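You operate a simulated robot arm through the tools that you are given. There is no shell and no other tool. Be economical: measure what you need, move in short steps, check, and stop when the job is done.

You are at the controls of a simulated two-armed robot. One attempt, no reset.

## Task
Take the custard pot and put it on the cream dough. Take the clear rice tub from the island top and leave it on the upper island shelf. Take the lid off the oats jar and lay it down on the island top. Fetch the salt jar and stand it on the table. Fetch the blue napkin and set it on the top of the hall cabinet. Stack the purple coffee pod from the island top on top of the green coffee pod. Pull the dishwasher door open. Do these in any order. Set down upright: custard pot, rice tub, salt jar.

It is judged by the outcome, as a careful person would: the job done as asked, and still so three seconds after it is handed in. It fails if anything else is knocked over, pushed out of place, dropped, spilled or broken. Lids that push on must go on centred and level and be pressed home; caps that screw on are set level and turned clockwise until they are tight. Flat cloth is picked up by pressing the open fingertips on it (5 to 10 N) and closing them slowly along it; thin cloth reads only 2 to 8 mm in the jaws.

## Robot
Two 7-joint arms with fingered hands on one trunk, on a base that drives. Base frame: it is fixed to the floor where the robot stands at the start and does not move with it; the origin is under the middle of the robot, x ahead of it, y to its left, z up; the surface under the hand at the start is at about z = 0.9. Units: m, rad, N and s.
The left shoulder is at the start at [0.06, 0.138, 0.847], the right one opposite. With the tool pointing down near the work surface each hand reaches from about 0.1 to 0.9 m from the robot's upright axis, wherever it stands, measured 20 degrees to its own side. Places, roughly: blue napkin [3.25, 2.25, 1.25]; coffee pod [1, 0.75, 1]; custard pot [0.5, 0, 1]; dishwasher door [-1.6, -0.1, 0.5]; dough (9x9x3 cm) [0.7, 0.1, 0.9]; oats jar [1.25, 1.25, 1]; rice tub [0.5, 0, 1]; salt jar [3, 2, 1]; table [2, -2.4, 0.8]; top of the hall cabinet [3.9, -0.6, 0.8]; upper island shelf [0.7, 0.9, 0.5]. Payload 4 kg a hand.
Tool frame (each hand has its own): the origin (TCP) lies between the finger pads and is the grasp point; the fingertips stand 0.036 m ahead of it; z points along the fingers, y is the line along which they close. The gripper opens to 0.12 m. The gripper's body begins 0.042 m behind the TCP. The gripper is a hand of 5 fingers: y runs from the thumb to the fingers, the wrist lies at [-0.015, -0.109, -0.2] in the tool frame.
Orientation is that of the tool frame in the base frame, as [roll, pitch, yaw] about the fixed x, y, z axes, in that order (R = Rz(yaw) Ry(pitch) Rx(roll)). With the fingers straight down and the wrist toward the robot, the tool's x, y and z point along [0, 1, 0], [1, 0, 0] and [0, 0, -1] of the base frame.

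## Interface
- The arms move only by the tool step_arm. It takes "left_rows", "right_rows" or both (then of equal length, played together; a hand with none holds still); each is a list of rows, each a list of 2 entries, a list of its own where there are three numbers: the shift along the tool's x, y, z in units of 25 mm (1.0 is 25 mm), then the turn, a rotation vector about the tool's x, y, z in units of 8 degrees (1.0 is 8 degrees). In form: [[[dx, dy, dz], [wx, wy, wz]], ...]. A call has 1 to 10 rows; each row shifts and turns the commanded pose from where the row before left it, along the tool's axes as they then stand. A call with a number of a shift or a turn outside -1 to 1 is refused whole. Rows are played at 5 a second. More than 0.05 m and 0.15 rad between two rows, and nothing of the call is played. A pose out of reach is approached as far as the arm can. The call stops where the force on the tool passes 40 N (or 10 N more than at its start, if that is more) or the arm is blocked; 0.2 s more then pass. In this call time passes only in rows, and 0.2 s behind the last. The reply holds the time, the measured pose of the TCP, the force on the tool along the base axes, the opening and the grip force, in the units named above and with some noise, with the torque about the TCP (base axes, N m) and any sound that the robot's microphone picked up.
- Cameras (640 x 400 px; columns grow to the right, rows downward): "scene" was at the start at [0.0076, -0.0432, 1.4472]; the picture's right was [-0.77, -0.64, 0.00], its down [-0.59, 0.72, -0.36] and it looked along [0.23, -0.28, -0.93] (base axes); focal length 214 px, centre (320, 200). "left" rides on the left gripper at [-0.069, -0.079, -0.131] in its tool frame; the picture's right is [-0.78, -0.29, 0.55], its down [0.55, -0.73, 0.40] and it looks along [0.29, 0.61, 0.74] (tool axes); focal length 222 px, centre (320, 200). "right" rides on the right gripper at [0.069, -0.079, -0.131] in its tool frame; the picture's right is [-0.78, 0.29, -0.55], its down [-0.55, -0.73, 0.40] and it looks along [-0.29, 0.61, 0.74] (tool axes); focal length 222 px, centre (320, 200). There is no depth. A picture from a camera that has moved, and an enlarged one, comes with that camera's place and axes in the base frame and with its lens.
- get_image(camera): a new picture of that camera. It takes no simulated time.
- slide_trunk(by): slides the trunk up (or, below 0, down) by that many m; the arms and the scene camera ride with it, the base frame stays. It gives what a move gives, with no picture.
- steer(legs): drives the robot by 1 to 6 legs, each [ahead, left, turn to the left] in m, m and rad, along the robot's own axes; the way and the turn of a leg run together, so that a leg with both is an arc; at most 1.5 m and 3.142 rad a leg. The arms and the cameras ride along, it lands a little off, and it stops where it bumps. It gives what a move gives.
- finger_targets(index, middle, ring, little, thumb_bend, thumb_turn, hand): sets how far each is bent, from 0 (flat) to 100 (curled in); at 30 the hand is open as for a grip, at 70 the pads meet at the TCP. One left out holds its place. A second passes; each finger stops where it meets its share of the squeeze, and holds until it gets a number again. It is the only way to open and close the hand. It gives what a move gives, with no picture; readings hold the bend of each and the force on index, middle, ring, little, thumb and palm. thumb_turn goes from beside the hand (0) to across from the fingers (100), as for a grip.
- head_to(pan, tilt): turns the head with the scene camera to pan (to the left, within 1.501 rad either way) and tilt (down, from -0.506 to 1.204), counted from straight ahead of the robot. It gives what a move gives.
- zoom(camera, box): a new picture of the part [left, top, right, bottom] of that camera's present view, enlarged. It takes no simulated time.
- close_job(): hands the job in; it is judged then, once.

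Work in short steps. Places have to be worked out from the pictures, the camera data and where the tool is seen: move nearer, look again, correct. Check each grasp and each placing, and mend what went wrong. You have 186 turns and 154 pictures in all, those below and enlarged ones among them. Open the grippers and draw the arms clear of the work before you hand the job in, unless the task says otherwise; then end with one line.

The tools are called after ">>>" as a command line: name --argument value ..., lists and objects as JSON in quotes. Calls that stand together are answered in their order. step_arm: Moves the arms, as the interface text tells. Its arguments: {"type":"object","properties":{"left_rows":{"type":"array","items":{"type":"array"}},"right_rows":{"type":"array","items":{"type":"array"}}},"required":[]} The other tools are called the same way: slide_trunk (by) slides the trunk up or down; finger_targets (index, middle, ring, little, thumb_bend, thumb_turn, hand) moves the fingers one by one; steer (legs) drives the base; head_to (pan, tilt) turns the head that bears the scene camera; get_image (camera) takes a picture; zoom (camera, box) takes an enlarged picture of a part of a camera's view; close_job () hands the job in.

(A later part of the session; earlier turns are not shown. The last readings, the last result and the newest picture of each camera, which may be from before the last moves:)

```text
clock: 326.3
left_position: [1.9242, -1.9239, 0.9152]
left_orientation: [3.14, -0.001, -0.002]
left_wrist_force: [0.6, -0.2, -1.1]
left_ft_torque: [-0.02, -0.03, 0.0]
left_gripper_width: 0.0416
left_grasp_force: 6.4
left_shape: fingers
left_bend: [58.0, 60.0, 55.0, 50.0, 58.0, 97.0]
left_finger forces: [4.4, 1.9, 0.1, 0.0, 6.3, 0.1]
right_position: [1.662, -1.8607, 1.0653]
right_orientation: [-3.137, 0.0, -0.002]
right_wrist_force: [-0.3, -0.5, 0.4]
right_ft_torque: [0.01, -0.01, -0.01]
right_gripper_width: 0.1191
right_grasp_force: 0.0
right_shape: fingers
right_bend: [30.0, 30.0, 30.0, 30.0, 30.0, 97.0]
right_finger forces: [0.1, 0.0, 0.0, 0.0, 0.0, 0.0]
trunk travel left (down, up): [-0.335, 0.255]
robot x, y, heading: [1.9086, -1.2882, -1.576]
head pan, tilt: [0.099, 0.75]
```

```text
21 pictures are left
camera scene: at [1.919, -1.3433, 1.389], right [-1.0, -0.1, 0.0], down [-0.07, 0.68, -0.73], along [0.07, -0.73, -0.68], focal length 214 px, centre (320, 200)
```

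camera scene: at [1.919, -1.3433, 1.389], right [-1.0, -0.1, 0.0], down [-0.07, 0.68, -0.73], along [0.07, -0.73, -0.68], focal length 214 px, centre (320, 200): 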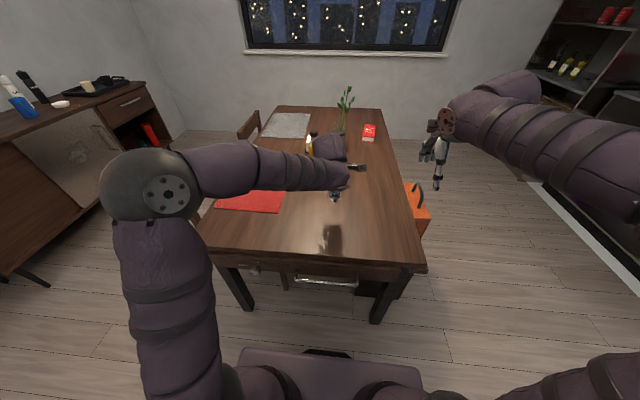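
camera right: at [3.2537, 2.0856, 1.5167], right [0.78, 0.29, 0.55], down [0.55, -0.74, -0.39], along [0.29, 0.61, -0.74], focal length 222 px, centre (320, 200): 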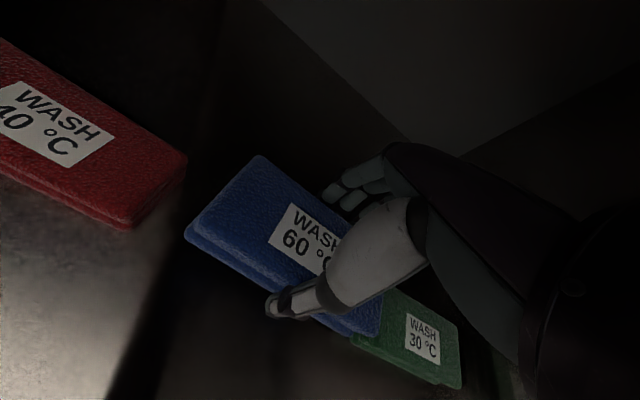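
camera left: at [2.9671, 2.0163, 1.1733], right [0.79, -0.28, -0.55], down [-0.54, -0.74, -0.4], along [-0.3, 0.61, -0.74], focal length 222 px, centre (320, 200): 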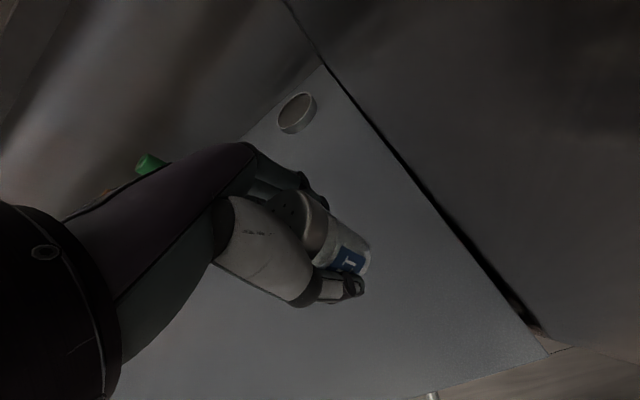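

Over bare table. Lower 5 cm and then in 5 mm steps.

>>> step_arm --left_rows '[[[0, 0, 0.8], [0, 0, 0]], [[0, 0, 0.8], [0, 0, 0]], [[0, 0, 0.3], [0, 0, 0]], [[0, 0, 0.2], [0, 0, 0]], [[0, 0, 0.2], [0, 0, 0]], [[0, 0, 0.2], [0, 0, 0]]]'

>>> zoom --camera "scene" --box '[280, 150, 400, 260]'

```text
clock: 327.7
left_position: [1.9249, -1.9259, 0.8527]
left_orientation: [3.141, -0.001, -0.003]
left_wrist_force: [-0.7, -0.3, -1.2]
left_ft_torque: [0.02, 0.0, 0.0]
left_gripper_width: 0.0418
left_grasp_force: 6.2
left_shape: fingers
left_bend: [58.0, 60.0, 55.0, 50.0, 58.0, 97.0]
left_finger forces: [4.5, 2.0, 0.0, 0.1, 6.4, 0.0]
right_position: [1.6618, -1.8581, 1.0645]
right_orientation: [-3.137, 0.001, -0.002]
right_wrist_force: [-0.1, 0.4, 0.2]
right_ft_torque: [0.02, -0.04, 0.0]
right_gripper_width: 0.1191
right_grasp_force: 0.1
right_shape: fingers
right_bend: [30.0, 30.0, 30.0, 30.0, 30.0, 97.0]
right_finger forces: [0.0, 0.0, 0.0, 0.0, 0.0, 0.1]
trunk travel left (down, up): [-0.335, 0.255]
robot x, y, heading: [1.9109, -1.2911, -1.576]
head pan, tilt: [0.099, 0.75]
```

```text
3.64 times, centred on (340, 205) of scene
camera zoom: at [1.919, -1.3432, 1.3889], right [-1.0, -0.1, 0.0], down [-0.07, 0.68, -0.73], along [0.07, -0.73, -0.68], focal length 780 px, centre (247, 182)
```

zoom: 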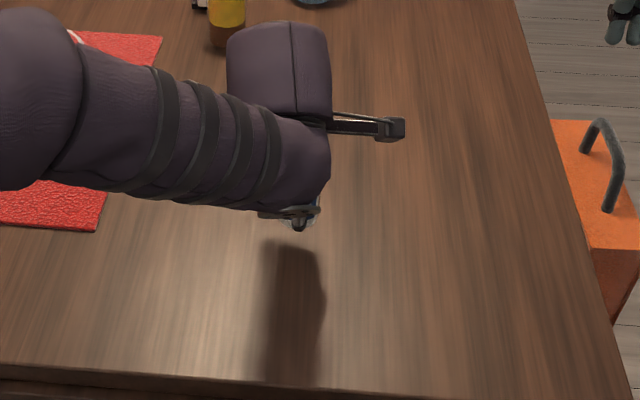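

Still hanging. Keep lowering in small steps.

>>> step_arm --left_rows '[[[0, 0, 0.3], [0, 0, 0]], [[0, 0, 0.25], [0, 0, 0]], [[0, 0, 0.2], [0, 0, 0]], [[0, 0, 0.2], [0, 0, 0]], [[0, 0, 0.15], [0, 0, 0]], [[0, 0, 0.15], [0, 0, 0]]]'

```text
clock: 329.1
left_position: [1.9239, -1.9255, 0.8209]
left_orientation: [3.14, -0.001, -0.003]
left_wrist_force: [0.0, -0.1, -1.3]
left_ft_torque: [-0.03, 0.01, 0.02]
left_gripper_width: 0.0418
left_grasp_force: 6.4
left_shape: fingers
left_bend: [58.0, 60.0, 55.0, 50.0, 58.0, 97.0]
left_finger forces: [4.4, 2.0, 0.1, 0.0, 6.3, 0.0]
right_position: [1.6617, -1.859, 1.0647]
right_orientation: [-3.139, 0.001, -0.003]
right_wrist_force: [-0.1, 0.3, 0.5]
right_ft_torque: [0.01, 0.0, 0.04]
right_gripper_width: 0.1186
right_grasp_force: 0.0
right_shape: fingers
right_bend: [30.0, 30.0, 30.0, 30.0, 30.0, 97.0]
right_finger forces: [0.0, 0.1, 0.0, 0.0, 0.0, 0.1]
trunk travel left (down, up): [-0.335, 0.255]
robot x, y, heading: [1.9103, -1.2884, -1.575]
head pan, tilt: [0.099, 0.75]
```

>>> step_arm --left_rows '[[[0, 0, 0.15], [0, 0, 0]], [[0, 0, 0.12], [0, 0, 0]], [[0, 0, 0.12], [0, 0, 0]], [[0, 0, 0.1], [0, 0, 0]], [[0, 0, 0.1], [0, 0, 0]]]'

```text
clock: 330.3
left_position: [1.9238, -1.9242, 0.8063]
left_orientation: [3.14, 0.0, -0.002]
left_wrist_force: [-0.9, 0.9, -0.7]
left_ft_torque: [-0.02, 0.02, -0.01]
left_gripper_width: 0.0417
left_grasp_force: 6.2
left_shape: fingers
left_bend: [58.0, 60.0, 55.0, 50.0, 58.0, 97.0]
left_finger forces: [4.4, 1.9, 0.0, 0.1, 6.3, 0.1]
right_position: [1.6615, -1.8603, 1.0658]
right_orientation: [-3.137, 0.0, -0.002]
right_wrist_force: [-0.1, 0.1, -0.1]
right_ft_torque: [-0.01, -0.02, -0.01]
right_gripper_width: 0.119
right_grasp_force: 0.1
right_shape: fingers
right_bend: [30.0, 30.0, 30.0, 30.0, 30.0, 97.0]
right_finger forces: [0.1, 0.1, 0.0, 0.1, 0.0, 0.0]
trunk travel left (down, up): [-0.335, 0.255]
robot x, y, heading: [1.9114, -1.2911, -1.575]
head pan, tilt: [0.099, 0.75]
```

No contact yet; check the gap with the left camera.

>>> get_image --camera "left"

>>> step_arm --left_rows '[[[0, 0, 0.1], [0, 0, 0]], [[0, 0, 0.1], [0, 0, 0]], [[0, 0, 0.1], [0, 0, 0]]]'

```text
19 pictures are left
camera left: at [1.8546, -1.8461, 0.9373], right [-0.78, 0.29, -0.55], down [0.55, 0.73, -0.4], along [0.29, -0.61, -0.74], focal length 222 px, centre (320, 200)
```

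left: 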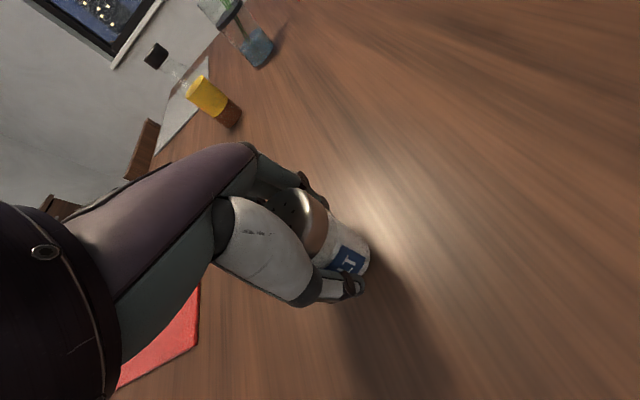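

```text
clock: 331.1
left_position: [1.9234, -1.9262, 0.8012]
left_orientation: [3.136, 0.001, -0.002]
left_wrist_force: [1.2, 0.6, 14.0]
left_ft_torque: [-0.07, -0.01, 0.02]
left_gripper_width: 0.0416
left_grasp_force: 8.3
left_shape: fingers
left_bend: [58.0, 60.0, 55.0, 50.0, 58.0, 97.0]
left_finger forces: [5.3, 2.9, 0.0, 0.0, 8.9, 0.1]
right_position: [1.662, -1.8584, 1.0672]
right_orientation: [-3.139, 0.0, -0.002]
right_wrist_force: [0.3, -1.5, 1.0]
right_ft_torque: [0.02, -0.04, 0.02]
right_gripper_width: 0.1188
right_grasp_force: 0.0
right_shape: fingers
right_bend: [30.0, 30.0, 30.0, 30.0, 30.0, 97.0]
right_finger forces: [0.0, 0.0, 0.1, 0.1, 0.0, 0.1]
trunk travel left (down, up): [-0.335, 0.255]
robot x, y, heading: [1.9101, -1.2925, -1.575]
head pan, tilt: [0.099, 0.75]
```

Contact. Ease off, release and raise the hand.

>>> step_arm --left_rows '[[[0, 0, -0.1], [0, 0, 0]]]'

>>> finger_targets --hand "left" --index 52 --middle 52 --ring 45 --little 45 --thumb_bend 52

>>> finger_targets --hand "left" --index 32 --middle 32 --ring 32 --little 32 --thumb_bend 32

>>> step_arm --left_rows '[[[0, 0, -0.5], [0, 0, 0]], [[0, 0, -1], [0, 0, 0]], [[0, 0, -1], [0, 0, 0]], [[0, 0, -1], [0, 0, 0]], [[0, 0, -1], [0, 0, 0]], [[0, 0, -1], [0, 0, 0]], [[0, 0, -1], [0, 0, 0]], [[0, -0.8, -1], [0, 0, 0]], [[0, -1, -1], [0, 0, 0]], [[0, -1, 0], [0, 0, 0]]]'

>>> get_image --camera "scene"

```text
clock: 331.5
left_position: [1.9245, -1.9259, 0.802]
left_orientation: [3.14, 0.001, -0.001]
left_wrist_force: [-0.4, -1.4, 8.0]
left_ft_torque: [-0.18, 0.0, 0.02]
left_gripper_width: 0.0413
left_grasp_force: 8.0
left_shape: fingers
left_bend: [58.0, 60.0, 55.0, 50.0, 58.0, 97.0]
left_finger forces: [5.9, 2.9, 0.0, 0.0, 7.4, 0.0]
right_position: [1.6609, -1.8599, 1.0661]
right_orientation: [-3.141, 0.0, -0.003]
right_wrist_force: [0.0, 0.0, 0.1]
right_ft_torque: [-0.03, 0.03, -0.04]
right_gripper_width: 0.1186
right_grasp_force: 0.1
right_shape: fingers
right_bend: [30.0, 30.0, 30.0, 30.0, 30.0, 97.0]
right_finger forces: [0.0, 0.1, 0.0, 0.0, 0.1, 0.1]
trunk travel left (down, up): [-0.335, 0.255]
robot x, y, heading: [1.9063, -1.2911, -1.579]
head pan, tilt: [0.099, 0.75]
```

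```text
clock: 332.5
left_position: [1.9235, -1.9257, 0.8027]
left_orientation: [3.14, 0.0, -0.002]
left_wrist_force: [-0.1, 0.8, 0.0]
left_ft_torque: [-0.01, 0.01, 0.0]
left_gripper_width: 0.0538
left_grasp_force: 0.3
left_shape: fingers
left_bend: [52.0, 52.0, 45.0, 45.0, 52.0, 97.0]
left_finger forces: [0.0, 0.0, 0.1, 0.0, 0.2, 0.0]
right_position: [1.6631, -1.8597, 1.0648]
right_orientation: [-3.14, 0.001, -0.003]
right_wrist_force: [0.6, -0.3, 0.6]
right_ft_torque: [0.01, 0.02, 0.01]
right_gripper_width: 0.1189
right_grasp_force: 0.0
right_shape: fingers
right_bend: [30.0, 30.0, 30.0, 30.0, 30.0, 97.0]
right_finger forces: [0.0, 0.0, 0.0, 0.0, 0.1, 0.0]
trunk travel left (down, up): [-0.335, 0.255]
robot x, y, heading: [1.9084, -1.2894, -1.575]
head pan, tilt: [0.099, 0.75]
```

```text
clock: 333.5
left_position: [1.9235, -1.9268, 0.8021]
left_orientation: [3.14, 0.002, -0.002]
left_wrist_force: [0.4, -0.3, 0.3]
left_ft_torque: [0.0, 0.0, 0.02]
left_gripper_width: 0.1128
left_grasp_force: 0.0
left_shape: fingers
left_bend: [32.0, 32.0, 32.0, 32.0, 32.0, 97.0]
left_finger forces: [0.1, 0.0, 0.1, 0.1, 0.0, 0.0]
right_position: [1.6609, -1.8597, 1.0648]
right_orientation: [-3.137, -0.001, -0.002]
right_wrist_force: [0.4, 0.8, -0.9]
right_ft_torque: [0.0, -0.02, -0.04]
right_gripper_width: 0.1192
right_grasp_force: 0.0
right_shape: fingers
right_bend: [30.0, 30.0, 30.0, 30.0, 30.0, 97.0]
right_finger forces: [0.1, 0.0, 0.1, 0.0, 0.0, 0.0]
trunk travel left (down, up): [-0.335, 0.255]
robot x, y, heading: [1.9057, -1.2892, -1.574]
head pan, tilt: [0.099, 0.75]
```

```text
clock: 335.7
left_position: [1.9257, -1.8558, 1.0143]
left_orientation: [3.139, -0.001, -0.002]
left_wrist_force: [-0.3, -0.6, -0.5]
left_ft_torque: [0.02, 0.01, -0.02]
left_gripper_width: 0.113
left_grasp_force: 0.1
left_shape: fingers
left_bend: [32.0, 32.0, 32.0, 32.0, 32.0, 97.0]
left_finger forces: [0.0, 0.0, 0.1, 0.0, 0.0, 0.1]
right_position: [1.6621, -1.8594, 1.0657]
right_orientation: [-3.14, -0.002, -0.003]
right_wrist_force: [0.6, 0.9, -0.2]
right_ft_torque: [-0.01, 0.0, -0.01]
right_gripper_width: 0.119
right_grasp_force: 0.2
right_shape: fingers
right_bend: [30.0, 30.0, 30.0, 30.0, 30.0, 97.0]
right_finger forces: [0.0, 0.0, 0.0, 0.0, 0.0, 0.0]
trunk travel left (down, up): [-0.335, 0.255]
robot x, y, heading: [1.9081, -1.2927, -1.577]
head pan, tilt: [0.099, 0.75]
```

```text
18 pictures are left
camera scene: at [1.9191, -1.3428, 1.389], right [-1.0, -0.1, 0.0], down [-0.07, 0.68, -0.73], along [0.07, -0.73, -0.68], focal length 214 px, centre (320, 200)
```

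scene: 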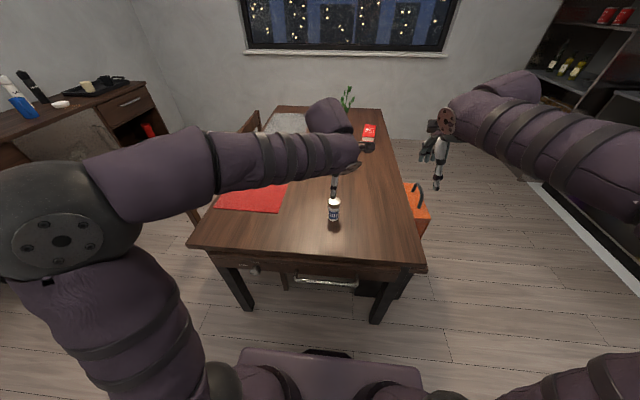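

Salt jar stands upright on the table. Now go around the island's other end to the dishwasher.

>>> steer --legs '[[-0.2, 0, 0], [0, 0, -1.566], [1.2, 0, 0], [0.9, 0, 0], [0, -0.9, 0]]'

>>> head_to --pan 0.0 --tilt 0.6

>>> get_image --camera "scene"

```text
clock: 355.6
left_position: [-0.7133, -0.0876, 1.0142]
left_orientation: [3.141, 0.002, -1.609]
left_wrist_force: [0.5, -0.1, -0.5]
left_ft_torque: [0.02, -0.04, 0.01]
left_gripper_width: 0.1135
left_grasp_force: 0.0
left_shape: fingers
left_bend: [32.0, 32.0, 32.0, 32.0, 32.0, 97.0]
left_finger forces: [0.0, 0.0, 0.0, 0.0, 0.0, 0.0]
right_position: [-0.7067, 0.1749, 1.0649]
right_orientation: [-3.138, 0.002, -1.612]
right_wrist_force: [0.1, 1.4, 0.0]
right_ft_torque: [0.0, 0.0, -0.01]
right_gripper_width: 0.1191
right_grasp_force: 0.1
right_shape: fingers
right_bend: [30.0, 30.0, 30.0, 30.0, 30.0, 97.0]
right_finger forces: [0.0, 0.1, 0.1, 0.0, 0.0, 0.0]
trunk travel left (down, up): [-0.335, 0.255]
robot x, y, heading: [-0.1459, -0.0919, 3.101]
head pan, tilt: [0.099, 0.75]
```

```text
clock: 356.3
left_position: [-0.7148, -0.0868, 1.0134]
left_orientation: [3.141, -0.001, -1.609]
left_wrist_force: [-1.1, 0.8, 0.5]
left_ft_torque: [0.03, 0.01, 0.01]
left_gripper_width: 0.1133
left_grasp_force: 0.1
left_shape: fingers
left_bend: [32.0, 32.0, 32.0, 32.0, 32.0, 97.0]
left_finger forces: [0.0, 0.0, 0.0, 0.1, 0.1, 0.1]
right_position: [-0.7073, 0.1755, 1.0649]
right_orientation: [-3.14, 0.0, -1.613]
right_wrist_force: [-0.2, -0.4, 0.3]
right_ft_torque: [-0.01, 0.02, 0.02]
right_gripper_width: 0.119
right_grasp_force: 0.1
right_shape: fingers
right_bend: [30.0, 30.0, 30.0, 30.0, 30.0, 97.0]
right_finger forces: [0.1, 0.0, 0.0, 0.0, 0.1, 0.0]
trunk travel left (down, up): [-0.335, 0.255]
robot x, y, heading: [-0.1477, -0.0919, 3.099]
head pan, tilt: [0.0, 0.6]
```

```text
17 pictures are left
camera scene: at [-0.2037, -0.0899, 1.4018], right [0.04, 1.0, 0.0], down [0.57, -0.02, -0.82], along [-0.82, 0.03, -0.57], focal length 214 px, centre (320, 200)
```

scene: 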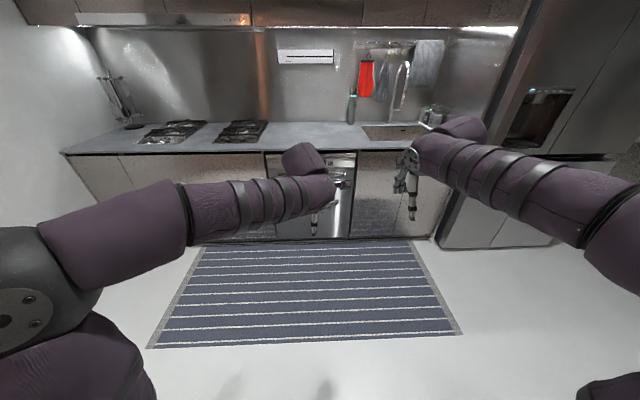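

The dishwasher is straight ahead behind the left arm. Move the left hand aside and zoom on its front.

>>> step_arm --left_rows '[[[1, -0.5, 0], [0, 0, 0]], [[1, -0.5, 0], [0, 0, 0]], [[1, -0.5, 0], [0, 0, 0]], [[1, -0.5, 0], [0, 0, 0]], [[1, -0.5, 0], [0, 0, 0]], [[1, -0.5, 0], [0, 0, 0]], [[1, -0.5, 0], [0, 0, 0]], [[1, -0.5, 0], [0, 0, 0]], [[1, -0.5, 0], [0, 0, 0]], [[1, -0.5, 0], [0, 0, 0]]]'

>>> zoom --camera "scene" --box '[230, 130, 420, 250]'

```text
clock: 358.5
left_position: [-0.599, -0.3431, 1.0122]
left_orientation: [3.141, 0.0, -1.609]
left_wrist_force: [0.3, 0.2, 0.2]
left_ft_torque: [-0.01, -0.01, 0.0]
left_gripper_width: 0.1127
left_grasp_force: 0.0
left_shape: fingers
left_bend: [32.0, 32.0, 32.0, 32.0, 32.0, 97.0]
left_finger forces: [0.0, 0.1, 0.0, 0.1, 0.0, 0.0]
right_position: [-0.7061, 0.1747, 1.0656]
right_orientation: [-3.141, 0.0, -1.611]
right_wrist_force: [0.3, 0.0, -1.1]
right_ft_torque: [-0.01, 0.01, -0.04]
right_gripper_width: 0.1192
right_grasp_force: 0.1
right_shape: fingers
right_bend: [30.0, 30.0, 30.0, 30.0, 30.0, 97.0]
right_finger forces: [0.0, 0.0, 0.1, 0.0, 0.1, 0.0]
trunk travel left (down, up): [-0.335, 0.255]
robot x, y, heading: [-0.1489, -0.094, 3.101]
head pan, tilt: [0.0, 0.6]
```

```text
3.33 times, centred on (325, 190) of scene
camera zoom: at [-0.2034, -0.09, 1.4018], right [0.04, 1.0, 0.0], down [0.56, -0.02, -0.83], along [-0.82, 0.03, -0.56], focal length 715 px, centre (303, 233)
```

zoom: 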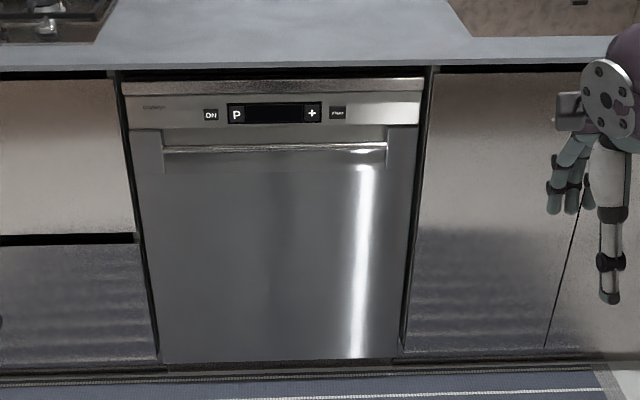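

Handle bar at z≈0.73, x≈−1.5, y −0.33…0.13. I drive closer and turn the right hand to point forward (fingers on top, thumb below).

>>> steer --legs '[[0.55, 0, 0.04]]'

>>> step_arm --right_rows '[[[0.8, -0.8, 0], [0, 0, 0]], [[0.8, -0.8, 0], [0, 0, 0]], [[0.8, -0.8, 0], [-1, 0, 0]], [[0.8, 0, 0], [-1, 0, 0]], [[0.8, 0, 0], [-1, 0, 0]], [[0.8, 0, 0], [-1, 0, 0]], [[0.8, 0, 0], [-1, 0, 0]], [[0, 0, 0], [-1, 0, 0]], [[0, 0, 0], [-1, 0, 0]], [[0, 0, 0], [-1, 0, 0]]]'

>>> step_arm --right_rows '[[[0, 0, 0], [-1, 0, 0]], [[0, 0, 0], [-1, 0, 0]], [[0, -1, 0], [-0.6, 0, 0]], [[0, -1, 0], [0, 0, 0]], [[0, -1, 0], [0, 0, 0]], [[0, -1, 0], [0, 0, 0]], [[0, -1, 0], [0, 0, 0]], [[0, -1, 0], [0, 0, 0]], [[0, -1, 0], [0, 0, 0]], [[0, -1, 0], [0, 0, 0]]]'

>>> get_image --camera "scene"

```text
clock: 361.6
left_position: [-1.1321, -0.3568, 1.0116]
left_orientation: [3.14, 0.0, -1.56]
left_wrist_force: [0.0, 0.6, 0.2]
left_ft_torque: [-0.02, 0.0, -0.01]
left_gripper_width: 0.1131
left_grasp_force: 0.0
left_shape: fingers
left_bend: [32.0, 32.0, 32.0, 32.0, 32.0, 97.0]
left_finger forces: [0.0, 0.1, 0.0, 0.0, 0.0, 0.0]
right_position: [-1.2657, 0.1561, 1.0655]
right_orientation: [-3.137, 0.0, -1.562]
right_wrist_force: [-0.3, 0.4, 0.3]
right_ft_torque: [-0.04, -0.02, -0.01]
right_gripper_width: 0.1191
right_grasp_force: 0.0
right_shape: fingers
right_bend: [30.0, 30.0, 30.0, 30.0, 30.0, 97.0]
right_finger forces: [0.0, 0.1, 0.1, 0.0, 0.0, 0.1]
trunk travel left (down, up): [-0.335, 0.255]
robot x, y, heading: [-0.6994, -0.0845, -3.134]
head pan, tilt: [0.0, 0.6]
```

```text
clock: 363.9
left_position: [-1.1324, -0.3586, 1.0118]
left_orientation: [3.141, 0.002, -1.561]
left_wrist_force: [0.6, -1.2, -0.7]
left_ft_torque: [0.09, 0.03, -0.02]
left_gripper_width: 0.1131
left_grasp_force: 0.1
left_shape: fingers
left_bend: [32.0, 32.0, 32.0, 32.0, 32.0, 97.0]
left_finger forces: [0.0, 0.0, 0.0, 0.0, 0.0, 0.0]
right_position: [-1.2211, 0.0035, 1.0662]
right_orientation: [2.08, -0.028, -1.565]
right_wrist_force: [0.1, -0.1, 0.7]
right_ft_torque: [-0.02, -0.03, 0.0]
right_gripper_width: 0.1188
right_grasp_force: 0.1
right_shape: fingers
right_bend: [30.0, 30.0, 30.0, 30.0, 30.0, 97.0]
right_finger forces: [0.0, 0.1, 0.1, 0.0, 0.0, 0.0]
right hand out of reach, approached as far as the arm can: row 9, 10
trunk travel left (down, up): [-0.335, 0.255]
robot x, y, heading: [-0.6929, -0.0843, -3.133]
head pan, tilt: [0.0, 0.6]
```

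```text
clock: 366.1
left_position: [-1.133, -0.3571, 1.0121]
left_orientation: [3.14, 0.0, -1.562]
left_wrist_force: [0.3, 1.0, 0.6]
left_ft_torque: [-0.01, 0.01, 0.0]
left_gripper_width: 0.113
left_grasp_force: 0.1
left_shape: fingers
left_bend: [32.0, 32.0, 32.0, 32.0, 32.0, 97.0]
left_finger forces: [0.0, 0.0, 0.0, 0.0, 0.1, 0.0]
right_position: [-1.2308, -0.0668, 0.9408]
right_orientation: [1.948, -0.032, -1.579]
right_wrist_force: [0.0, -0.6, 0.7]
right_ft_torque: [0.0, -0.05, 0.03]
right_gripper_width: 0.1188
right_grasp_force: 0.1
right_shape: fingers
right_bend: [30.0, 30.0, 30.0, 30.0, 30.0, 97.0]
right_finger forces: [0.0, 0.0, 0.1, 0.0, 0.0, 0.0]
right hand out of reach, approached as far as the arm can: row 1, 2, 3, 4, 5, 6, 7, 8, 9, 10
trunk travel left (down, up): [-0.335, 0.255]
robot x, y, heading: [-0.6914, -0.0812, -3.133]
head pan, tilt: [0.0, 0.6]
```

```text
15 pictures are left
camera scene: at [-0.7499, -0.0847, 1.4018], right [-0.01, 1.0, 0.0], down [0.57, 0.01, -0.82], along [-0.82, -0.01, -0.57], focal length 214 px, centre (320, 200)
```

scene: 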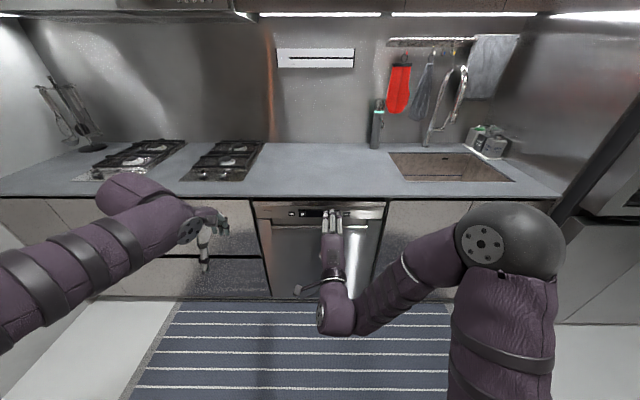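

The wrist limit stops at about 68°, which suffices. Rotate back by ~24° to a reachable pose and lower toward handle height.

>>> step_arm --right_rows '[[[0, 0, 0], [1, 0, 0]], [[0, 0, 0], [1, 0, 0]], [[0, 0, 0], [0.8, 0, 0]]]'

```text
clock: 366.9
left_position: [-1.1328, -0.3565, 1.012]
left_orientation: [3.14, 0.0, -1.56]
left_wrist_force: [0.2, -0.1, 0.2]
left_ft_torque: [0.0, 0.01, 0.0]
left_gripper_width: 0.1132
left_grasp_force: 0.1
left_shape: fingers
left_bend: [32.0, 32.0, 32.0, 32.0, 32.0, 97.0]
left_finger forces: [0.0, 0.0, 0.0, 0.1, 0.0, 0.1]
right_position: [-1.2296, -0.0667, 0.9393]
right_orientation: [2.34, -0.029, -1.58]
right_wrist_force: [0.3, 0.0, -0.3]
right_ft_torque: [0.0, -0.02, -0.01]
right_gripper_width: 0.1189
right_grasp_force: 0.0
right_shape: fingers
right_bend: [30.0, 30.0, 30.0, 30.0, 30.0, 97.0]
right_finger forces: [0.0, 0.0, 0.2, 0.0, 0.0, 0.1]
trunk travel left (down, up): [-0.335, 0.255]
robot x, y, heading: [-0.6948, -0.086, -3.126]
head pan, tilt: [0.0, 0.6]
```

Now lower 14 cm straight down, then rotate up as far as is reachable.

>>> step_arm --right_rows '[[[0, -0.72, 0.7], [0, 0, 0]], [[0, -0.72, 0.7], [0, 0, 0]], [[0, -0.72, 0.7], [0, 0, 0]], [[0, -0.72, 0.7], [0, 0, 0]], [[0, -0.72, 0.7], [0, 0, 0]], [[0, -0.72, 0.7], [0, 0, 0]], [[0, 0, 0], [-1, 0, 0]], [[0, 0, 0], [-1, 0, 0]], [[0, 0, 0], [-1, 0, 0]]]'

>>> get_image --camera "right"

```text
clock: 368.9
left_position: [-1.1323, -0.3573, 1.0127]
left_orientation: [3.14, -0.001, -1.561]
left_wrist_force: [0.0, 0.1, -0.4]
left_ft_torque: [0.02, -0.04, 0.01]
left_gripper_width: 0.1133
left_grasp_force: 0.0
left_shape: fingers
left_bend: [32.0, 32.0, 32.0, 32.0, 32.0, 97.0]
left_finger forces: [0.0, 0.1, 0.1, 0.0, 0.0, 0.0]
right_position: [-1.2486, -0.0815, 0.8051]
right_orientation: [1.926, -0.027, -1.581]
right_wrist_force: [0.3, 0.0, 0.1]
right_ft_torque: [0.02, 0.01, -0.02]
right_gripper_width: 0.1192
right_grasp_force: 0.0
right_shape: fingers
right_bend: [30.0, 30.0, 30.0, 30.0, 30.0, 97.0]
right_finger forces: [0.0, 0.1, 0.0, 0.0, 0.0, 0.1]
right hand out of reach, approached as far as the arm can: row 9
trunk travel left (down, up): [-0.335, 0.255]
robot x, y, heading: [-0.693, -0.0801, -3.129]
head pan, tilt: [0.0, 0.6]
```

```text
14 pictures are left
camera right: at [-1.1018, -0.1534, 0.7778], right [0.42, 0.79, 0.44], down [-0.11, 0.53, -0.84], along [-0.9, 0.31, 0.31], focal length 222 px, centre (320, 200)
```

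right: 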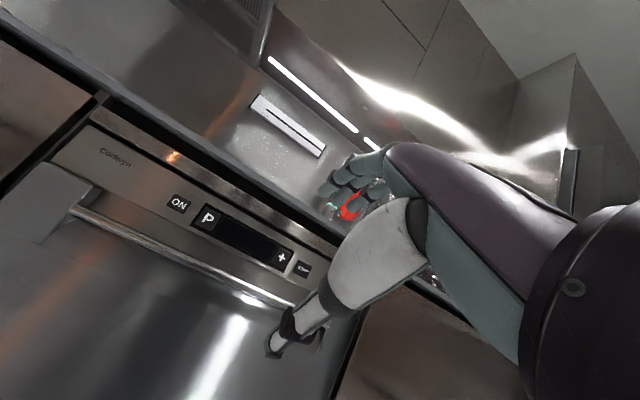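

Handle located at x≈−1.55, z≈0.71, spanning y −0.34…0.13. Lower the hand to z≈0.72, narrow the opening, and drive 0.17 forward.

>>> step_arm --right_rows '[[[0, -0.8, 0.3], [0, 0, 0]], [[0, -0.8, 0.3], [0, 0, 0]], [[0, -0.8, 0.3], [0, 0, 0]], [[0, -0.8, 0.3], [0, 0, 0]]]'

>>> finger_targets --hand "right" --index 40 --middle 40 --ring 40 --little 40 --thumb_bend 40

>>> steer --legs '[[0.17, 0, 0]]'

>>> get_image --camera "right"

```text
clock: 369.9
left_position: [-1.1318, -0.3564, 1.0124]
left_orientation: [3.14, 0.0, -1.56]
left_wrist_force: [-0.1, 0.8, 0.5]
left_ft_torque: [0.0, -0.01, -0.01]
left_gripper_width: 0.1132
left_grasp_force: 0.0
left_shape: fingers
left_bend: [32.0, 32.0, 32.0, 32.0, 32.0, 97.0]
left_finger forces: [0.0, 0.0, 0.0, 0.0, 0.0, 0.1]
right_position: [-1.2814, -0.1065, 0.7402]
right_orientation: [1.924, -0.029, -1.58]
right_wrist_force: [-0.2, -0.5, -0.6]
right_ft_torque: [-0.01, 0.01, -0.01]
right_gripper_width: 0.1189
right_grasp_force: 0.0
right_shape: fingers
right_bend: [30.0, 30.0, 30.0, 30.0, 30.0, 97.0]
right_finger forces: [0.0, 0.1, 0.0, 0.0, 0.1, 0.0]
right hand out of reach, approached as far as the arm can: row 1, 2, 3, 4
trunk travel left (down, up): [-0.335, 0.255]
robot x, y, heading: [-0.6919, -0.0812, -3.139]
head pan, tilt: [0.0, 0.6]
```

```text
clock: 370.9
left_position: [-1.1328, -0.3561, 1.0117]
left_orientation: [3.139, 0.0, -1.559]
left_wrist_force: [0.0, -0.2, 0.1]
left_ft_torque: [0.0, 0.0, 0.0]
left_gripper_width: 0.1131
left_grasp_force: 0.0
left_shape: fingers
left_bend: [32.0, 32.0, 32.0, 32.0, 32.0, 97.0]
left_finger forces: [0.0, 0.1, 0.0, 0.0, 0.1, 0.0]
right_position: [-1.2822, -0.105, 0.7406]
right_orientation: [1.925, -0.028, -1.582]
right_wrist_force: [-0.6, -0.2, 0.6]
right_ft_torque: [0.01, 0.02, 0.03]
right_gripper_width: 0.0905
right_grasp_force: 0.0
right_shape: fingers
right_bend: [40.0, 40.0, 40.0, 40.0, 40.0, 97.0]
right_finger forces: [0.0, 0.1, 0.0, 0.0, 0.1, 0.0]
trunk travel left (down, up): [-0.335, 0.255]
robot x, y, heading: [-0.6924, -0.0843, -3.13]
head pan, tilt: [0.0, 0.6]
```

```text
clock: 372.3
left_position: [-1.3019, -0.3565, 1.0116]
left_orientation: [-3.141, 0.0, -1.562]
left_wrist_force: [-0.2, -1.4, -0.2]
left_ft_torque: [-0.04, -0.02, -0.01]
left_gripper_width: 0.1132
left_grasp_force: 0.1
left_shape: fingers
left_bend: [32.0, 32.0, 32.0, 32.0, 32.0, 97.0]
left_finger forces: [0.0, 0.0, 0.0, 0.0, 0.0, 0.1]
right_position: [-1.4514, -0.1057, 0.7404]
right_orientation: [1.926, -0.029, -1.585]
right_wrist_force: [-0.1, 0.4, 0.4]
right_ft_torque: [-0.03, -0.03, -0.01]
right_gripper_width: 0.0902
right_grasp_force: 0.2
right_shape: fingers
right_bend: [40.0, 40.0, 40.0, 40.0, 40.0, 97.0]
right_finger forces: [0.0, 0.0, 0.0, 0.1, 0.0, 0.0]
trunk travel left (down, up): [-0.335, 0.255]
robot x, y, heading: [-0.8593, -0.0866, -3.135]
head pan, tilt: [0.0, 0.6]
```

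```text
13 pictures are left
camera right: at [-1.3038, -0.1776, 0.7129], right [0.42, 0.79, 0.44], down [-0.11, 0.53, -0.84], along [-0.9, 0.31, 0.31], focal length 222 px, centre (320, 200)
```

right: 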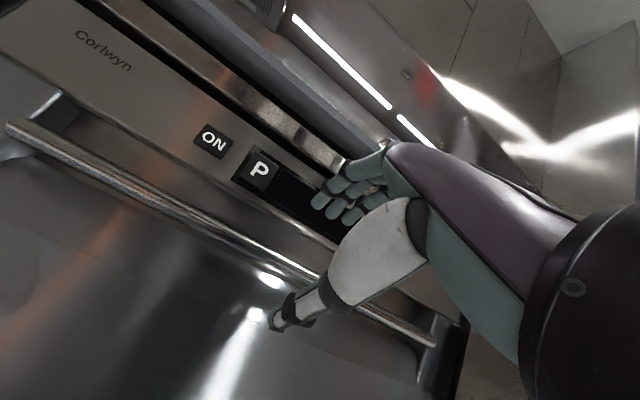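

The bar runs between fingers and thumb. Advance about 6.5 cm along the tool axis.

>>> step_arm --right_rows '[[[0, 0, 0.8], [0, 0, 0]], [[0, 0.1, 0.8], [0, 0, 0]], [[0, 0.1, 0.6], [0, 0, 0]], [[0, 0, 0.4], [0, 0, 0]]]'

>>> get_image --camera "right"

```text
clock: 373.0
left_position: [-1.3019, -0.3567, 1.0124]
left_orientation: [3.14, 0.001, -1.563]
left_wrist_force: [-0.6, 0.5, 0.8]
left_ft_torque: [0.01, 0.01, 0.01]
left_gripper_width: 0.1131
left_grasp_force: 0.0
left_shape: fingers
left_bend: [32.0, 32.0, 32.0, 32.0, 32.0, 97.0]
left_finger forces: [0.0, 0.0, 0.0, 0.0, 0.0, 0.0]
right_position: [-1.4877, -0.1107, 0.7304]
right_orientation: [1.921, -0.027, -1.584]
right_wrist_force: [22.3, 3.2, 4.1]
right_ft_torque: [-0.18, 1.06, -0.06]
right_gripper_width: 0.0883
right_grasp_force: 11.3
right_shape: fingers
right_bend: [40.0, 40.0, 40.0, 40.0, 40.0, 97.0]
right_finger forces: [18.9, 3.2, 0.0, 0.0, 0.0, 0.0]
right hand out of reach, approached as far as the arm can: row 3
trunk travel left (down, up): [-0.335, 0.255]
robot x, y, heading: [-0.8599, -0.0867, -3.13]
head pan, tilt: [0.0, 0.6]
stopped in row 3 (right hand): the force on the tool passed its limit at 50 N (the readings are from after the stop); the commanded pose is now the measured one
```

```text
12 pictures are left
camera right: at [-1.3409, -0.1828, 0.7035], right [0.43, 0.79, 0.44], down [-0.12, 0.53, -0.84], along [-0.9, 0.31, 0.32], focal length 222 px, centre (320, 200)
```

right: 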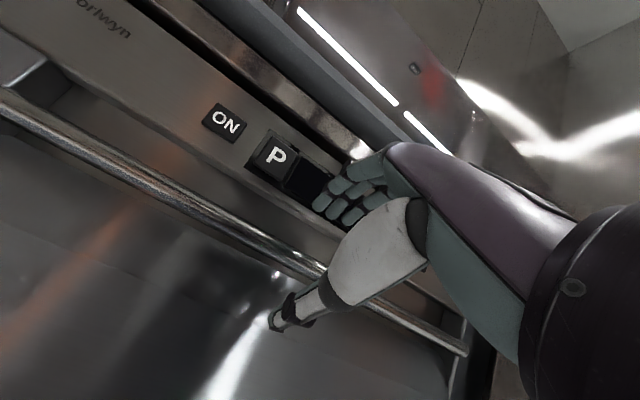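

The index tip touches the control panel; the bar is already within the grip. Back off 6 mm and close around the bar.

>>> step_arm --right_rows '[[[0, -0.2, -0.25], [0, 0, 0]]]'

>>> finger_targets --hand "right" --index 72 --middle 72 --ring 72 --little 72 --thumb_bend 68

>>> get_image --camera "right"

```text
clock: 373.4
left_position: [-1.3025, -0.3566, 1.012]
left_orientation: [3.139, 0.001, -1.562]
left_wrist_force: [0.1, 0.2, 0.4]
left_ft_torque: [-0.02, 0.0, -0.03]
left_gripper_width: 0.1133
left_grasp_force: 0.1
left_shape: fingers
left_bend: [32.0, 32.0, 32.0, 32.0, 32.0, 97.0]
left_finger forces: [0.0, 0.0, 0.0, 0.0, 0.1, 0.1]
right_position: [-1.4839, -0.1113, 0.7282]
right_orientation: [1.921, -0.023, -1.588]
right_wrist_force: [-0.1, 0.8, 0.8]
right_ft_torque: [-0.01, 0.02, -0.03]
right_gripper_width: 0.0903
right_grasp_force: 0.0
right_shape: fingers
right_bend: [40.0, 40.0, 40.0, 40.0, 40.0, 97.0]
right_finger forces: [0.1, 0.0, 0.0, 0.0, 0.0, 0.0]
trunk travel left (down, up): [-0.335, 0.255]
robot x, y, heading: [-0.8632, -0.0875, -3.136]
head pan, tilt: [0.0, 0.6]
```

```text
clock: 374.4
left_position: [-1.3039, -0.3554, 1.0113]
left_orientation: [3.14, 0.0, -1.561]
left_wrist_force: [0.1, 0.0, -0.8]
left_ft_torque: [0.01, -0.03, -0.02]
left_gripper_width: 0.1129
left_grasp_force: 0.0
left_shape: fingers
left_bend: [32.0, 32.0, 32.0, 32.0, 32.0, 97.0]
left_finger forces: [0.1, 0.0, 0.0, 0.1, 0.0, 0.0]
right_position: [-1.4846, -0.1107, 0.7282]
right_orientation: [1.922, -0.023, -1.587]
right_wrist_force: [1.0, 0.5, 0.9]
right_ft_torque: [-0.01, -0.02, 0.02]
right_gripper_width: 0.0
right_grasp_force: 0.1
right_shape: fingers
right_bend: [72.0, 72.0, 72.0, 72.0, 68.0, 97.0]
right_finger forces: [0.0, 0.0, 0.0, 0.0, 0.1, 0.0]
trunk travel left (down, up): [-0.335, 0.255]
robot x, y, heading: [-0.8616, -0.0811, -3.132]
head pan, tilt: [0.0, 0.6]
```

```text
11 pictures are left
camera right: at [-1.3364, -0.1827, 0.7002], right [0.43, 0.79, 0.44], down [-0.11, 0.53, -0.84], along [-0.9, 0.31, 0.31], focal length 222 px, centre (320, 200)
```

right: 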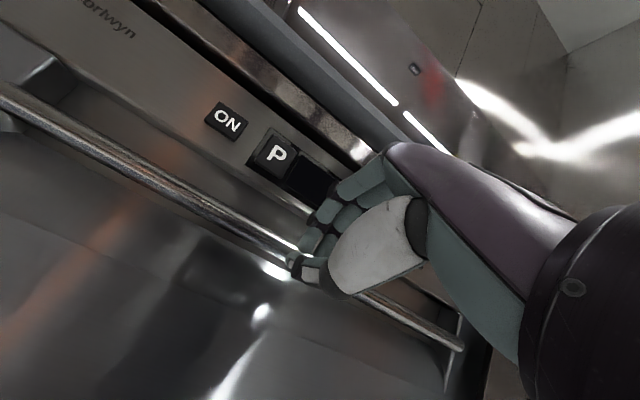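

The hand closed in front of the bar: I need to go deeper, with fingers in the slot between bar and panel. Open to a narrow gap and advance.

>>> step_arm --right_rows '[[[0, 0, -0.6], [0, 0, 0]]]'

>>> finger_targets --hand "right" --index 55 --middle 55 --ring 55 --little 55 --thumb_bend 48

>>> step_arm --right_rows '[[[0, 0.2, 0.6], [0, 0, 0]], [[0, 0.1, 0.6], [0, 0, 0]], [[0, 0, 0.6], [0, 0, 0]], [[0, 0, 0.5], [0, 0, 0]]]'

>>> get_image --camera "right"

```text
clock: 374.8
left_position: [-1.3022, -0.3572, 1.0118]
left_orientation: [3.14, 0.0, -1.562]
left_wrist_force: [-0.6, 0.6, 0.1]
left_ft_torque: [-0.01, 0.01, -0.02]
left_gripper_width: 0.1129
left_grasp_force: 0.1
left_shape: fingers
left_bend: [32.0, 32.0, 32.0, 32.0, 32.0, 97.0]
left_finger forces: [0.0, 0.1, 0.1, 0.0, 0.0, 0.1]
right_position: [-1.4697, -0.1109, 0.7331]
right_orientation: [1.923, -0.026, -1.588]
right_wrist_force: [-0.3, 0.3, 0.2]
right_ft_torque: [-0.02, 0.0, 0.01]
right_gripper_width: 0.0
right_grasp_force: 0.1
right_shape: fingers
right_bend: [72.0, 72.0, 72.0, 72.0, 68.0, 97.0]
right_finger forces: [0.0, 0.0, 0.0, 0.0, 0.0, 0.0]
trunk travel left (down, up): [-0.335, 0.255]
robot x, y, heading: [-0.8621, -0.0831, -3.133]
head pan, tilt: [0.0, 0.6]
```

```text
clock: 375.8
left_position: [-1.3029, -0.3553, 1.0119]
left_orientation: [3.14, 0.0, -1.562]
left_wrist_force: [-0.2, -0.1, 0.7]
left_ft_torque: [-0.02, -0.01, 0.0]
left_gripper_width: 0.1132
left_grasp_force: 0.0
left_shape: fingers
left_bend: [32.0, 32.0, 32.0, 32.0, 32.0, 97.0]
left_finger forces: [0.0, 0.1, 0.0, 0.0, 0.0, 0.0]
right_position: [-1.4685, -0.1108, 0.7331]
right_orientation: [1.924, -0.026, -1.587]
right_wrist_force: [0.8, 0.1, -0.6]
right_ft_torque: [0.0, 0.05, 0.01]
right_gripper_width: 0.0551
right_grasp_force: 0.1
right_shape: fingers
right_bend: [55.0, 55.0, 55.0, 55.0, 48.0, 97.0]
right_finger forces: [0.0, 0.1, 0.1, 0.0, 0.1, 0.1]
trunk travel left (down, up): [-0.335, 0.255]
robot x, y, heading: [-0.8615, -0.0824, -3.136]
head pan, tilt: [0.0, 0.6]
```

```text
clock: 376.6
left_position: [-1.301, -0.3564, 1.0117]
left_orientation: [3.141, 0.0, -1.563]
left_wrist_force: [-1.2, -0.3, 0.2]
left_ft_torque: [0.0, 0.0, -0.03]
left_gripper_width: 0.1127
left_grasp_force: 0.0
left_shape: fingers
left_bend: [32.0, 32.0, 32.0, 32.0, 32.0, 97.0]
left_finger forces: [0.1, 0.0, 0.1, 0.0, 0.0, 0.0]
right_position: [-1.5044, -0.115, 0.725]
right_orientation: [1.925, -0.023, -1.584]
right_wrist_force: [25.8, 3.8, 0.7]
right_ft_torque: [-0.08, 0.81, -0.55]
right_gripper_width: 0.0527
right_grasp_force: 13.3
right_shape: fingers
right_bend: [56.0, 58.0, 56.0, 55.0, 48.0, 97.0]
right_finger forces: [2.6, 22.3, 1.6, 0.0, 0.0, 0.1]
trunk travel left (down, up): [-0.335, 0.255]
robot x, y, heading: [-0.8649, -0.0838, -3.133]
head pan, tilt: [0.0, 0.6]
stopped in row 4 (right hand): the force on the tool passed its limit at 56 N (the readings are from after the stop); the commanded pose is now the measured one
```

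```text
10 pictures are left
camera right: at [-1.3575, -0.1859, 0.6968], right [0.42, 0.79, 0.44], down [-0.11, 0.53, -0.84], along [-0.9, 0.31, 0.31], focal length 222 px, centre (320, 200)
```

right: 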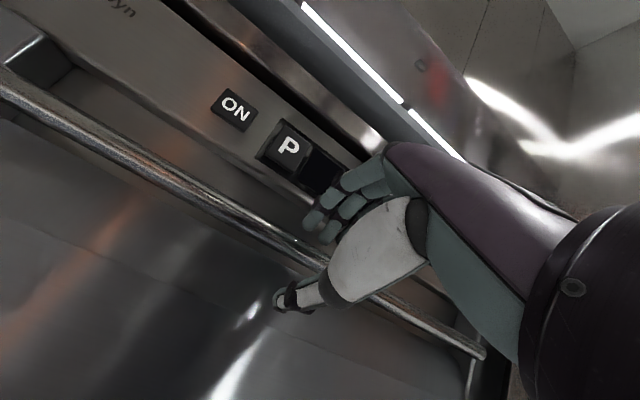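

Fingertips are in the strip above the bar. Relieve 3 mm and try closing here.

>>> step_arm --right_rows '[[[0, -0.3, -0.1], [0, 0, 0]]]'

>>> finger_targets --hand "right" --index 75 --middle 75 --ring 75 --little 75 --thumb_bend 70

```text
clock: 377.1
left_position: [-1.3032, -0.3567, 1.0129]
left_orientation: [3.14, 0.001, -1.56]
left_wrist_force: [1.0, -0.2, 0.1]
left_ft_torque: [0.0, 0.0, -0.03]
left_gripper_width: 0.113
left_grasp_force: 0.0
left_shape: fingers
left_bend: [32.0, 32.0, 32.0, 32.0, 32.0, 97.0]
left_finger forces: [0.0, 0.0, 0.0, 0.0, 0.0, 0.1]
right_position: [-1.5027, -0.1151, 0.7205]
right_orientation: [1.923, -0.024, -1.588]
right_wrist_force: [9.7, 1.3, 1.6]
right_ft_torque: [-0.07, 0.33, -0.2]
right_gripper_width: 0.0549
right_grasp_force: 4.5
right_shape: fingers
right_bend: [55.0, 56.0, 55.0, 55.0, 48.0, 97.0]
right_finger forces: [0.0, 9.4, 0.0, 0.0, 0.1, 0.1]
trunk travel left (down, up): [-0.335, 0.255]
robot x, y, heading: [-0.859, -0.0829, -3.136]
head pan, tilt: [0.0, 0.6]
```

```text
clock: 378.1
left_position: [-1.3005, -0.3565, 1.0132]
left_orientation: [3.14, 0.0, -1.565]
left_wrist_force: [-0.6, 0.0, -0.4]
left_ft_torque: [0.01, -0.01, 0.01]
left_gripper_width: 0.113
left_grasp_force: 0.0
left_shape: fingers
left_bend: [32.0, 32.0, 32.0, 32.0, 32.0, 97.0]
left_finger forces: [0.0, 0.0, 0.0, 0.0, 0.1, 0.1]
right_position: [-1.5026, -0.1139, 0.7232]
right_orientation: [1.914, -0.024, -1.587]
right_wrist_force: [-5.0, 3.3, 28.1]
right_ft_torque: [0.46, 1.08, -0.03]
right_gripper_width: 0.0108
right_grasp_force: 30.8
right_shape: fingers
right_bend: [73.0, 73.0, 73.0, 75.0, 66.0, 97.0]
right_finger forces: [11.0, 32.1, 13.4, 0.0, 5.1, 0.0]
trunk travel left (down, up): [-0.335, 0.255]
robot x, y, heading: [-0.8619, -0.0856, -3.133]
head pan, tilt: [0.0, 0.6]
```

Something is now gripped (index–ring ≈56 N total, 1.1 cm). Pull gently toward +x.

>>> step_arm --right_rows '[[[0, -0.17, -0.47], [0, 0, 0]], [[0, -0.17, -0.47], [0, 0, 0]], [[0, -0.17, -0.47], [0, 0, 0]], [[0, -0.17, -0.47], [0, 0, 0]]]'

>>> get_image --camera "right"

```text
clock: 379.1
left_position: [-1.3018, -0.3567, 1.0121]
left_orientation: [3.139, 0.0, -1.564]
left_wrist_force: [-0.8, 0.4, -0.5]
left_ft_torque: [0.0, 0.03, 0.0]
left_gripper_width: 0.1129
left_grasp_force: 0.1
left_shape: fingers
left_bend: [32.0, 32.0, 32.0, 32.0, 32.0, 97.0]
left_finger forces: [0.0, 0.1, 0.0, 0.1, 0.1, 0.0]
right_position: [-1.4533, -0.114, 0.7187]
right_orientation: [1.928, -0.021, -1.587]
right_wrist_force: [-0.8, 4.6, 15.0]
right_ft_torque: [0.33, 1.77, -0.29]
right_gripper_width: 0.0125
right_grasp_force: 47.8
right_shape: fingers
right_bend: [73.0, 72.0, 73.0, 75.0, 65.0, 97.0]
right_finger forces: [7.7, 71.7, 8.3, 0.0, 8.7, 0.1]
trunk travel left (down, up): [-0.335, 0.255]
robot x, y, heading: [-0.8597, -0.0821, -3.136]
head pan, tilt: [0.0, 0.6]
```

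```text
9 pictures are left
camera right: at [-1.3055, -0.1863, 0.6924], right [0.42, 0.79, 0.45], down [-0.11, 0.53, -0.84], along [-0.9, 0.31, 0.31], focal length 222 px, centre (320, 200)
```

right: 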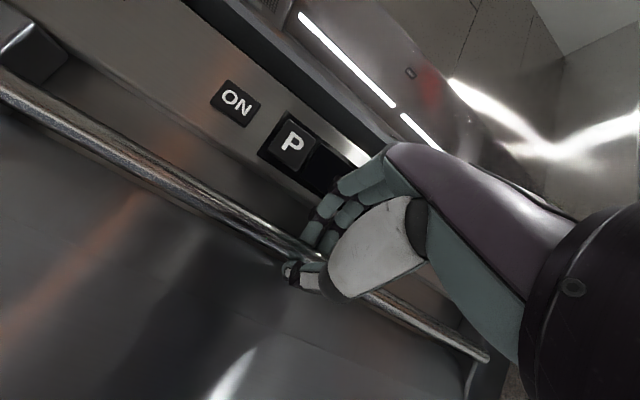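

The door is coming with the hand. Follow the arc: back the robot in small stages, lowering the hand a little each time.

>>> steer --legs '[[-0.08, 0, 0]]'

>>> step_arm --right_rows '[[[0, -0.4, 0.15], [0, 0, 0]], [[0, -0.4, 0.15], [0, 0, 0]]]'

>>> steer --legs '[[-0.08, 0, 0]]'

>>> step_arm --right_rows '[[[0, -0.5, 0.2], [0, 0, 0]], [[0, -0.5, 0.2], [0, 0, 0]]]'

>>> get_image --camera "scene"

```text
clock: 380.1
left_position: [-1.2215, -0.3575, 1.0127]
left_orientation: [3.14, 0.0, -1.564]
left_wrist_force: [0.4, -0.2, 0.5]
left_ft_torque: [0.02, 0.0, -0.02]
left_gripper_width: 0.113
left_grasp_force: 0.1
left_shape: fingers
left_bend: [32.0, 32.0, 32.0, 32.0, 32.0, 97.0]
left_finger forces: [0.0, 0.0, 0.1, 0.0, 0.0, 0.1]
right_position: [-1.3714, -0.1145, 0.7193]
right_orientation: [1.927, -0.022, -1.585]
right_wrist_force: [-0.4, 0.9, 0.0]
right_ft_torque: [0.0, 0.0, -0.01]
right_gripper_width: 0.0001
right_grasp_force: 0.1
right_shape: fingers
right_bend: [75.0, 72.0, 75.0, 75.0, 68.0, 97.0]
right_finger forces: [0.0, 0.0, 0.1, 0.0, 0.1, 0.0]
trunk travel left (down, up): [-0.335, 0.255]
robot x, y, heading: [-0.778, -0.0825, -3.131]
head pan, tilt: [0.0, 0.6]
```

```text
clock: 380.7
left_position: [-1.2212, -0.3558, 1.0126]
left_orientation: [3.138, 0.0, -1.561]
left_wrist_force: [-0.6, 0.0, 0.1]
left_ft_torque: [0.0, -0.02, -0.05]
left_gripper_width: 0.113
left_grasp_force: 0.2
left_shape: fingers
left_bend: [32.0, 32.0, 32.0, 32.0, 32.0, 97.0]
left_finger forces: [0.0, 0.0, 0.0, 0.0, 0.0, 0.0]
right_position: [-1.3771, -0.1164, 0.6997]
right_orientation: [1.934, -0.02, -1.584]
right_wrist_force: [1.7, -0.1, 0.1]
right_ft_torque: [0.01, -0.01, 0.02]
right_gripper_width: 0.0002
right_grasp_force: 1.0
right_shape: fingers
right_bend: [75.0, 73.0, 75.0, 75.0, 68.0, 97.0]
right_finger forces: [0.1, 1.6, 0.0, 0.0, 0.1, 0.0]
right hand out of reach, approached as far as the arm can: row 2
trunk travel left (down, up): [-0.335, 0.255]
robot x, y, heading: [-0.7817, -0.0846, -3.131]
head pan, tilt: [0.0, 0.6]
```

```text
clock: 381.8
left_position: [-1.1416, -0.3548, 1.0111]
left_orientation: [3.139, -0.001, -1.562]
left_wrist_force: [0.3, -0.8, 0.1]
left_ft_torque: [-0.02, 0.0, -0.01]
left_gripper_width: 0.113
left_grasp_force: 0.0
left_shape: fingers
left_bend: [32.0, 32.0, 32.0, 32.0, 32.0, 97.0]
left_finger forces: [0.0, 0.0, 0.0, 0.2, 0.1, 0.0]
right_position: [-1.2954, -0.115, 0.7003]
right_orientation: [1.933, -0.02, -1.586]
right_wrist_force: [0.7, 0.6, -0.1]
right_ft_torque: [0.0, 0.03, -0.02]
right_gripper_width: 0.0
right_grasp_force: 0.1
right_shape: fingers
right_bend: [75.0, 72.0, 75.0, 75.0, 68.0, 97.0]
right_finger forces: [0.0, 0.0, 0.1, 0.1, 0.1, 0.0]
trunk travel left (down, up): [-0.335, 0.255]
robot x, y, heading: [-0.7009, -0.0874, -3.137]
head pan, tilt: [0.0, 0.6]
```

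```text
clock: 382.4
left_position: [-1.1422, -0.3549, 1.0123]
left_orientation: [3.139, 0.0, -1.565]
left_wrist_force: [0.8, -0.6, 0.2]
left_ft_torque: [-0.02, -0.01, 0.01]
left_gripper_width: 0.1128
left_grasp_force: 0.0
left_shape: fingers
left_bend: [32.0, 32.0, 32.0, 32.0, 32.0, 97.0]
left_finger forces: [0.1, 0.0, 0.0, 0.0, 0.0, 0.0]
right_position: [-1.301, -0.118, 0.6754]
right_orientation: [1.937, -0.018, -1.586]
right_wrist_force: [0.9, 0.3, -0.4]
right_ft_torque: [-0.02, -0.05, -0.02]
right_gripper_width: 0.0
right_grasp_force: 0.2
right_shape: fingers
right_bend: [75.0, 72.0, 75.0, 75.0, 68.0, 97.0]
right_finger forces: [0.0, 0.0, 0.0, 0.0, 0.0, 0.1]
right hand out of reach, approached as far as the arm can: row 2
trunk travel left (down, up): [-0.335, 0.255]
robot x, y, heading: [-0.7021, -0.0825, -3.134]
head pan, tilt: [0.0, 0.6]
```

```text
8 pictures are left
camera scene: at [-0.7575, -0.0849, 1.4019], right [-0.01, 1.0, 0.0], down [0.56, 0.0, -0.83], along [-0.82, 0.0, -0.56], focal length 214 px, centre (320, 200)
```

scene: 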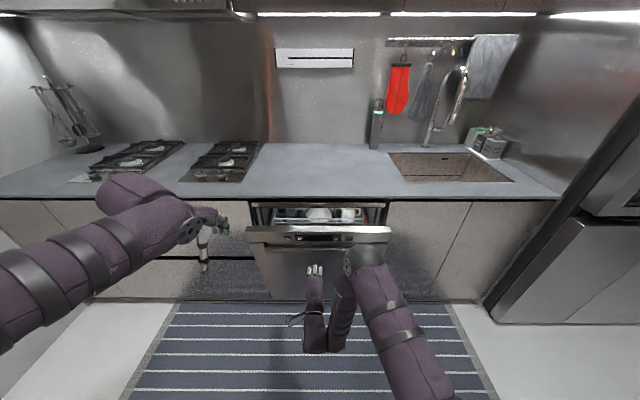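

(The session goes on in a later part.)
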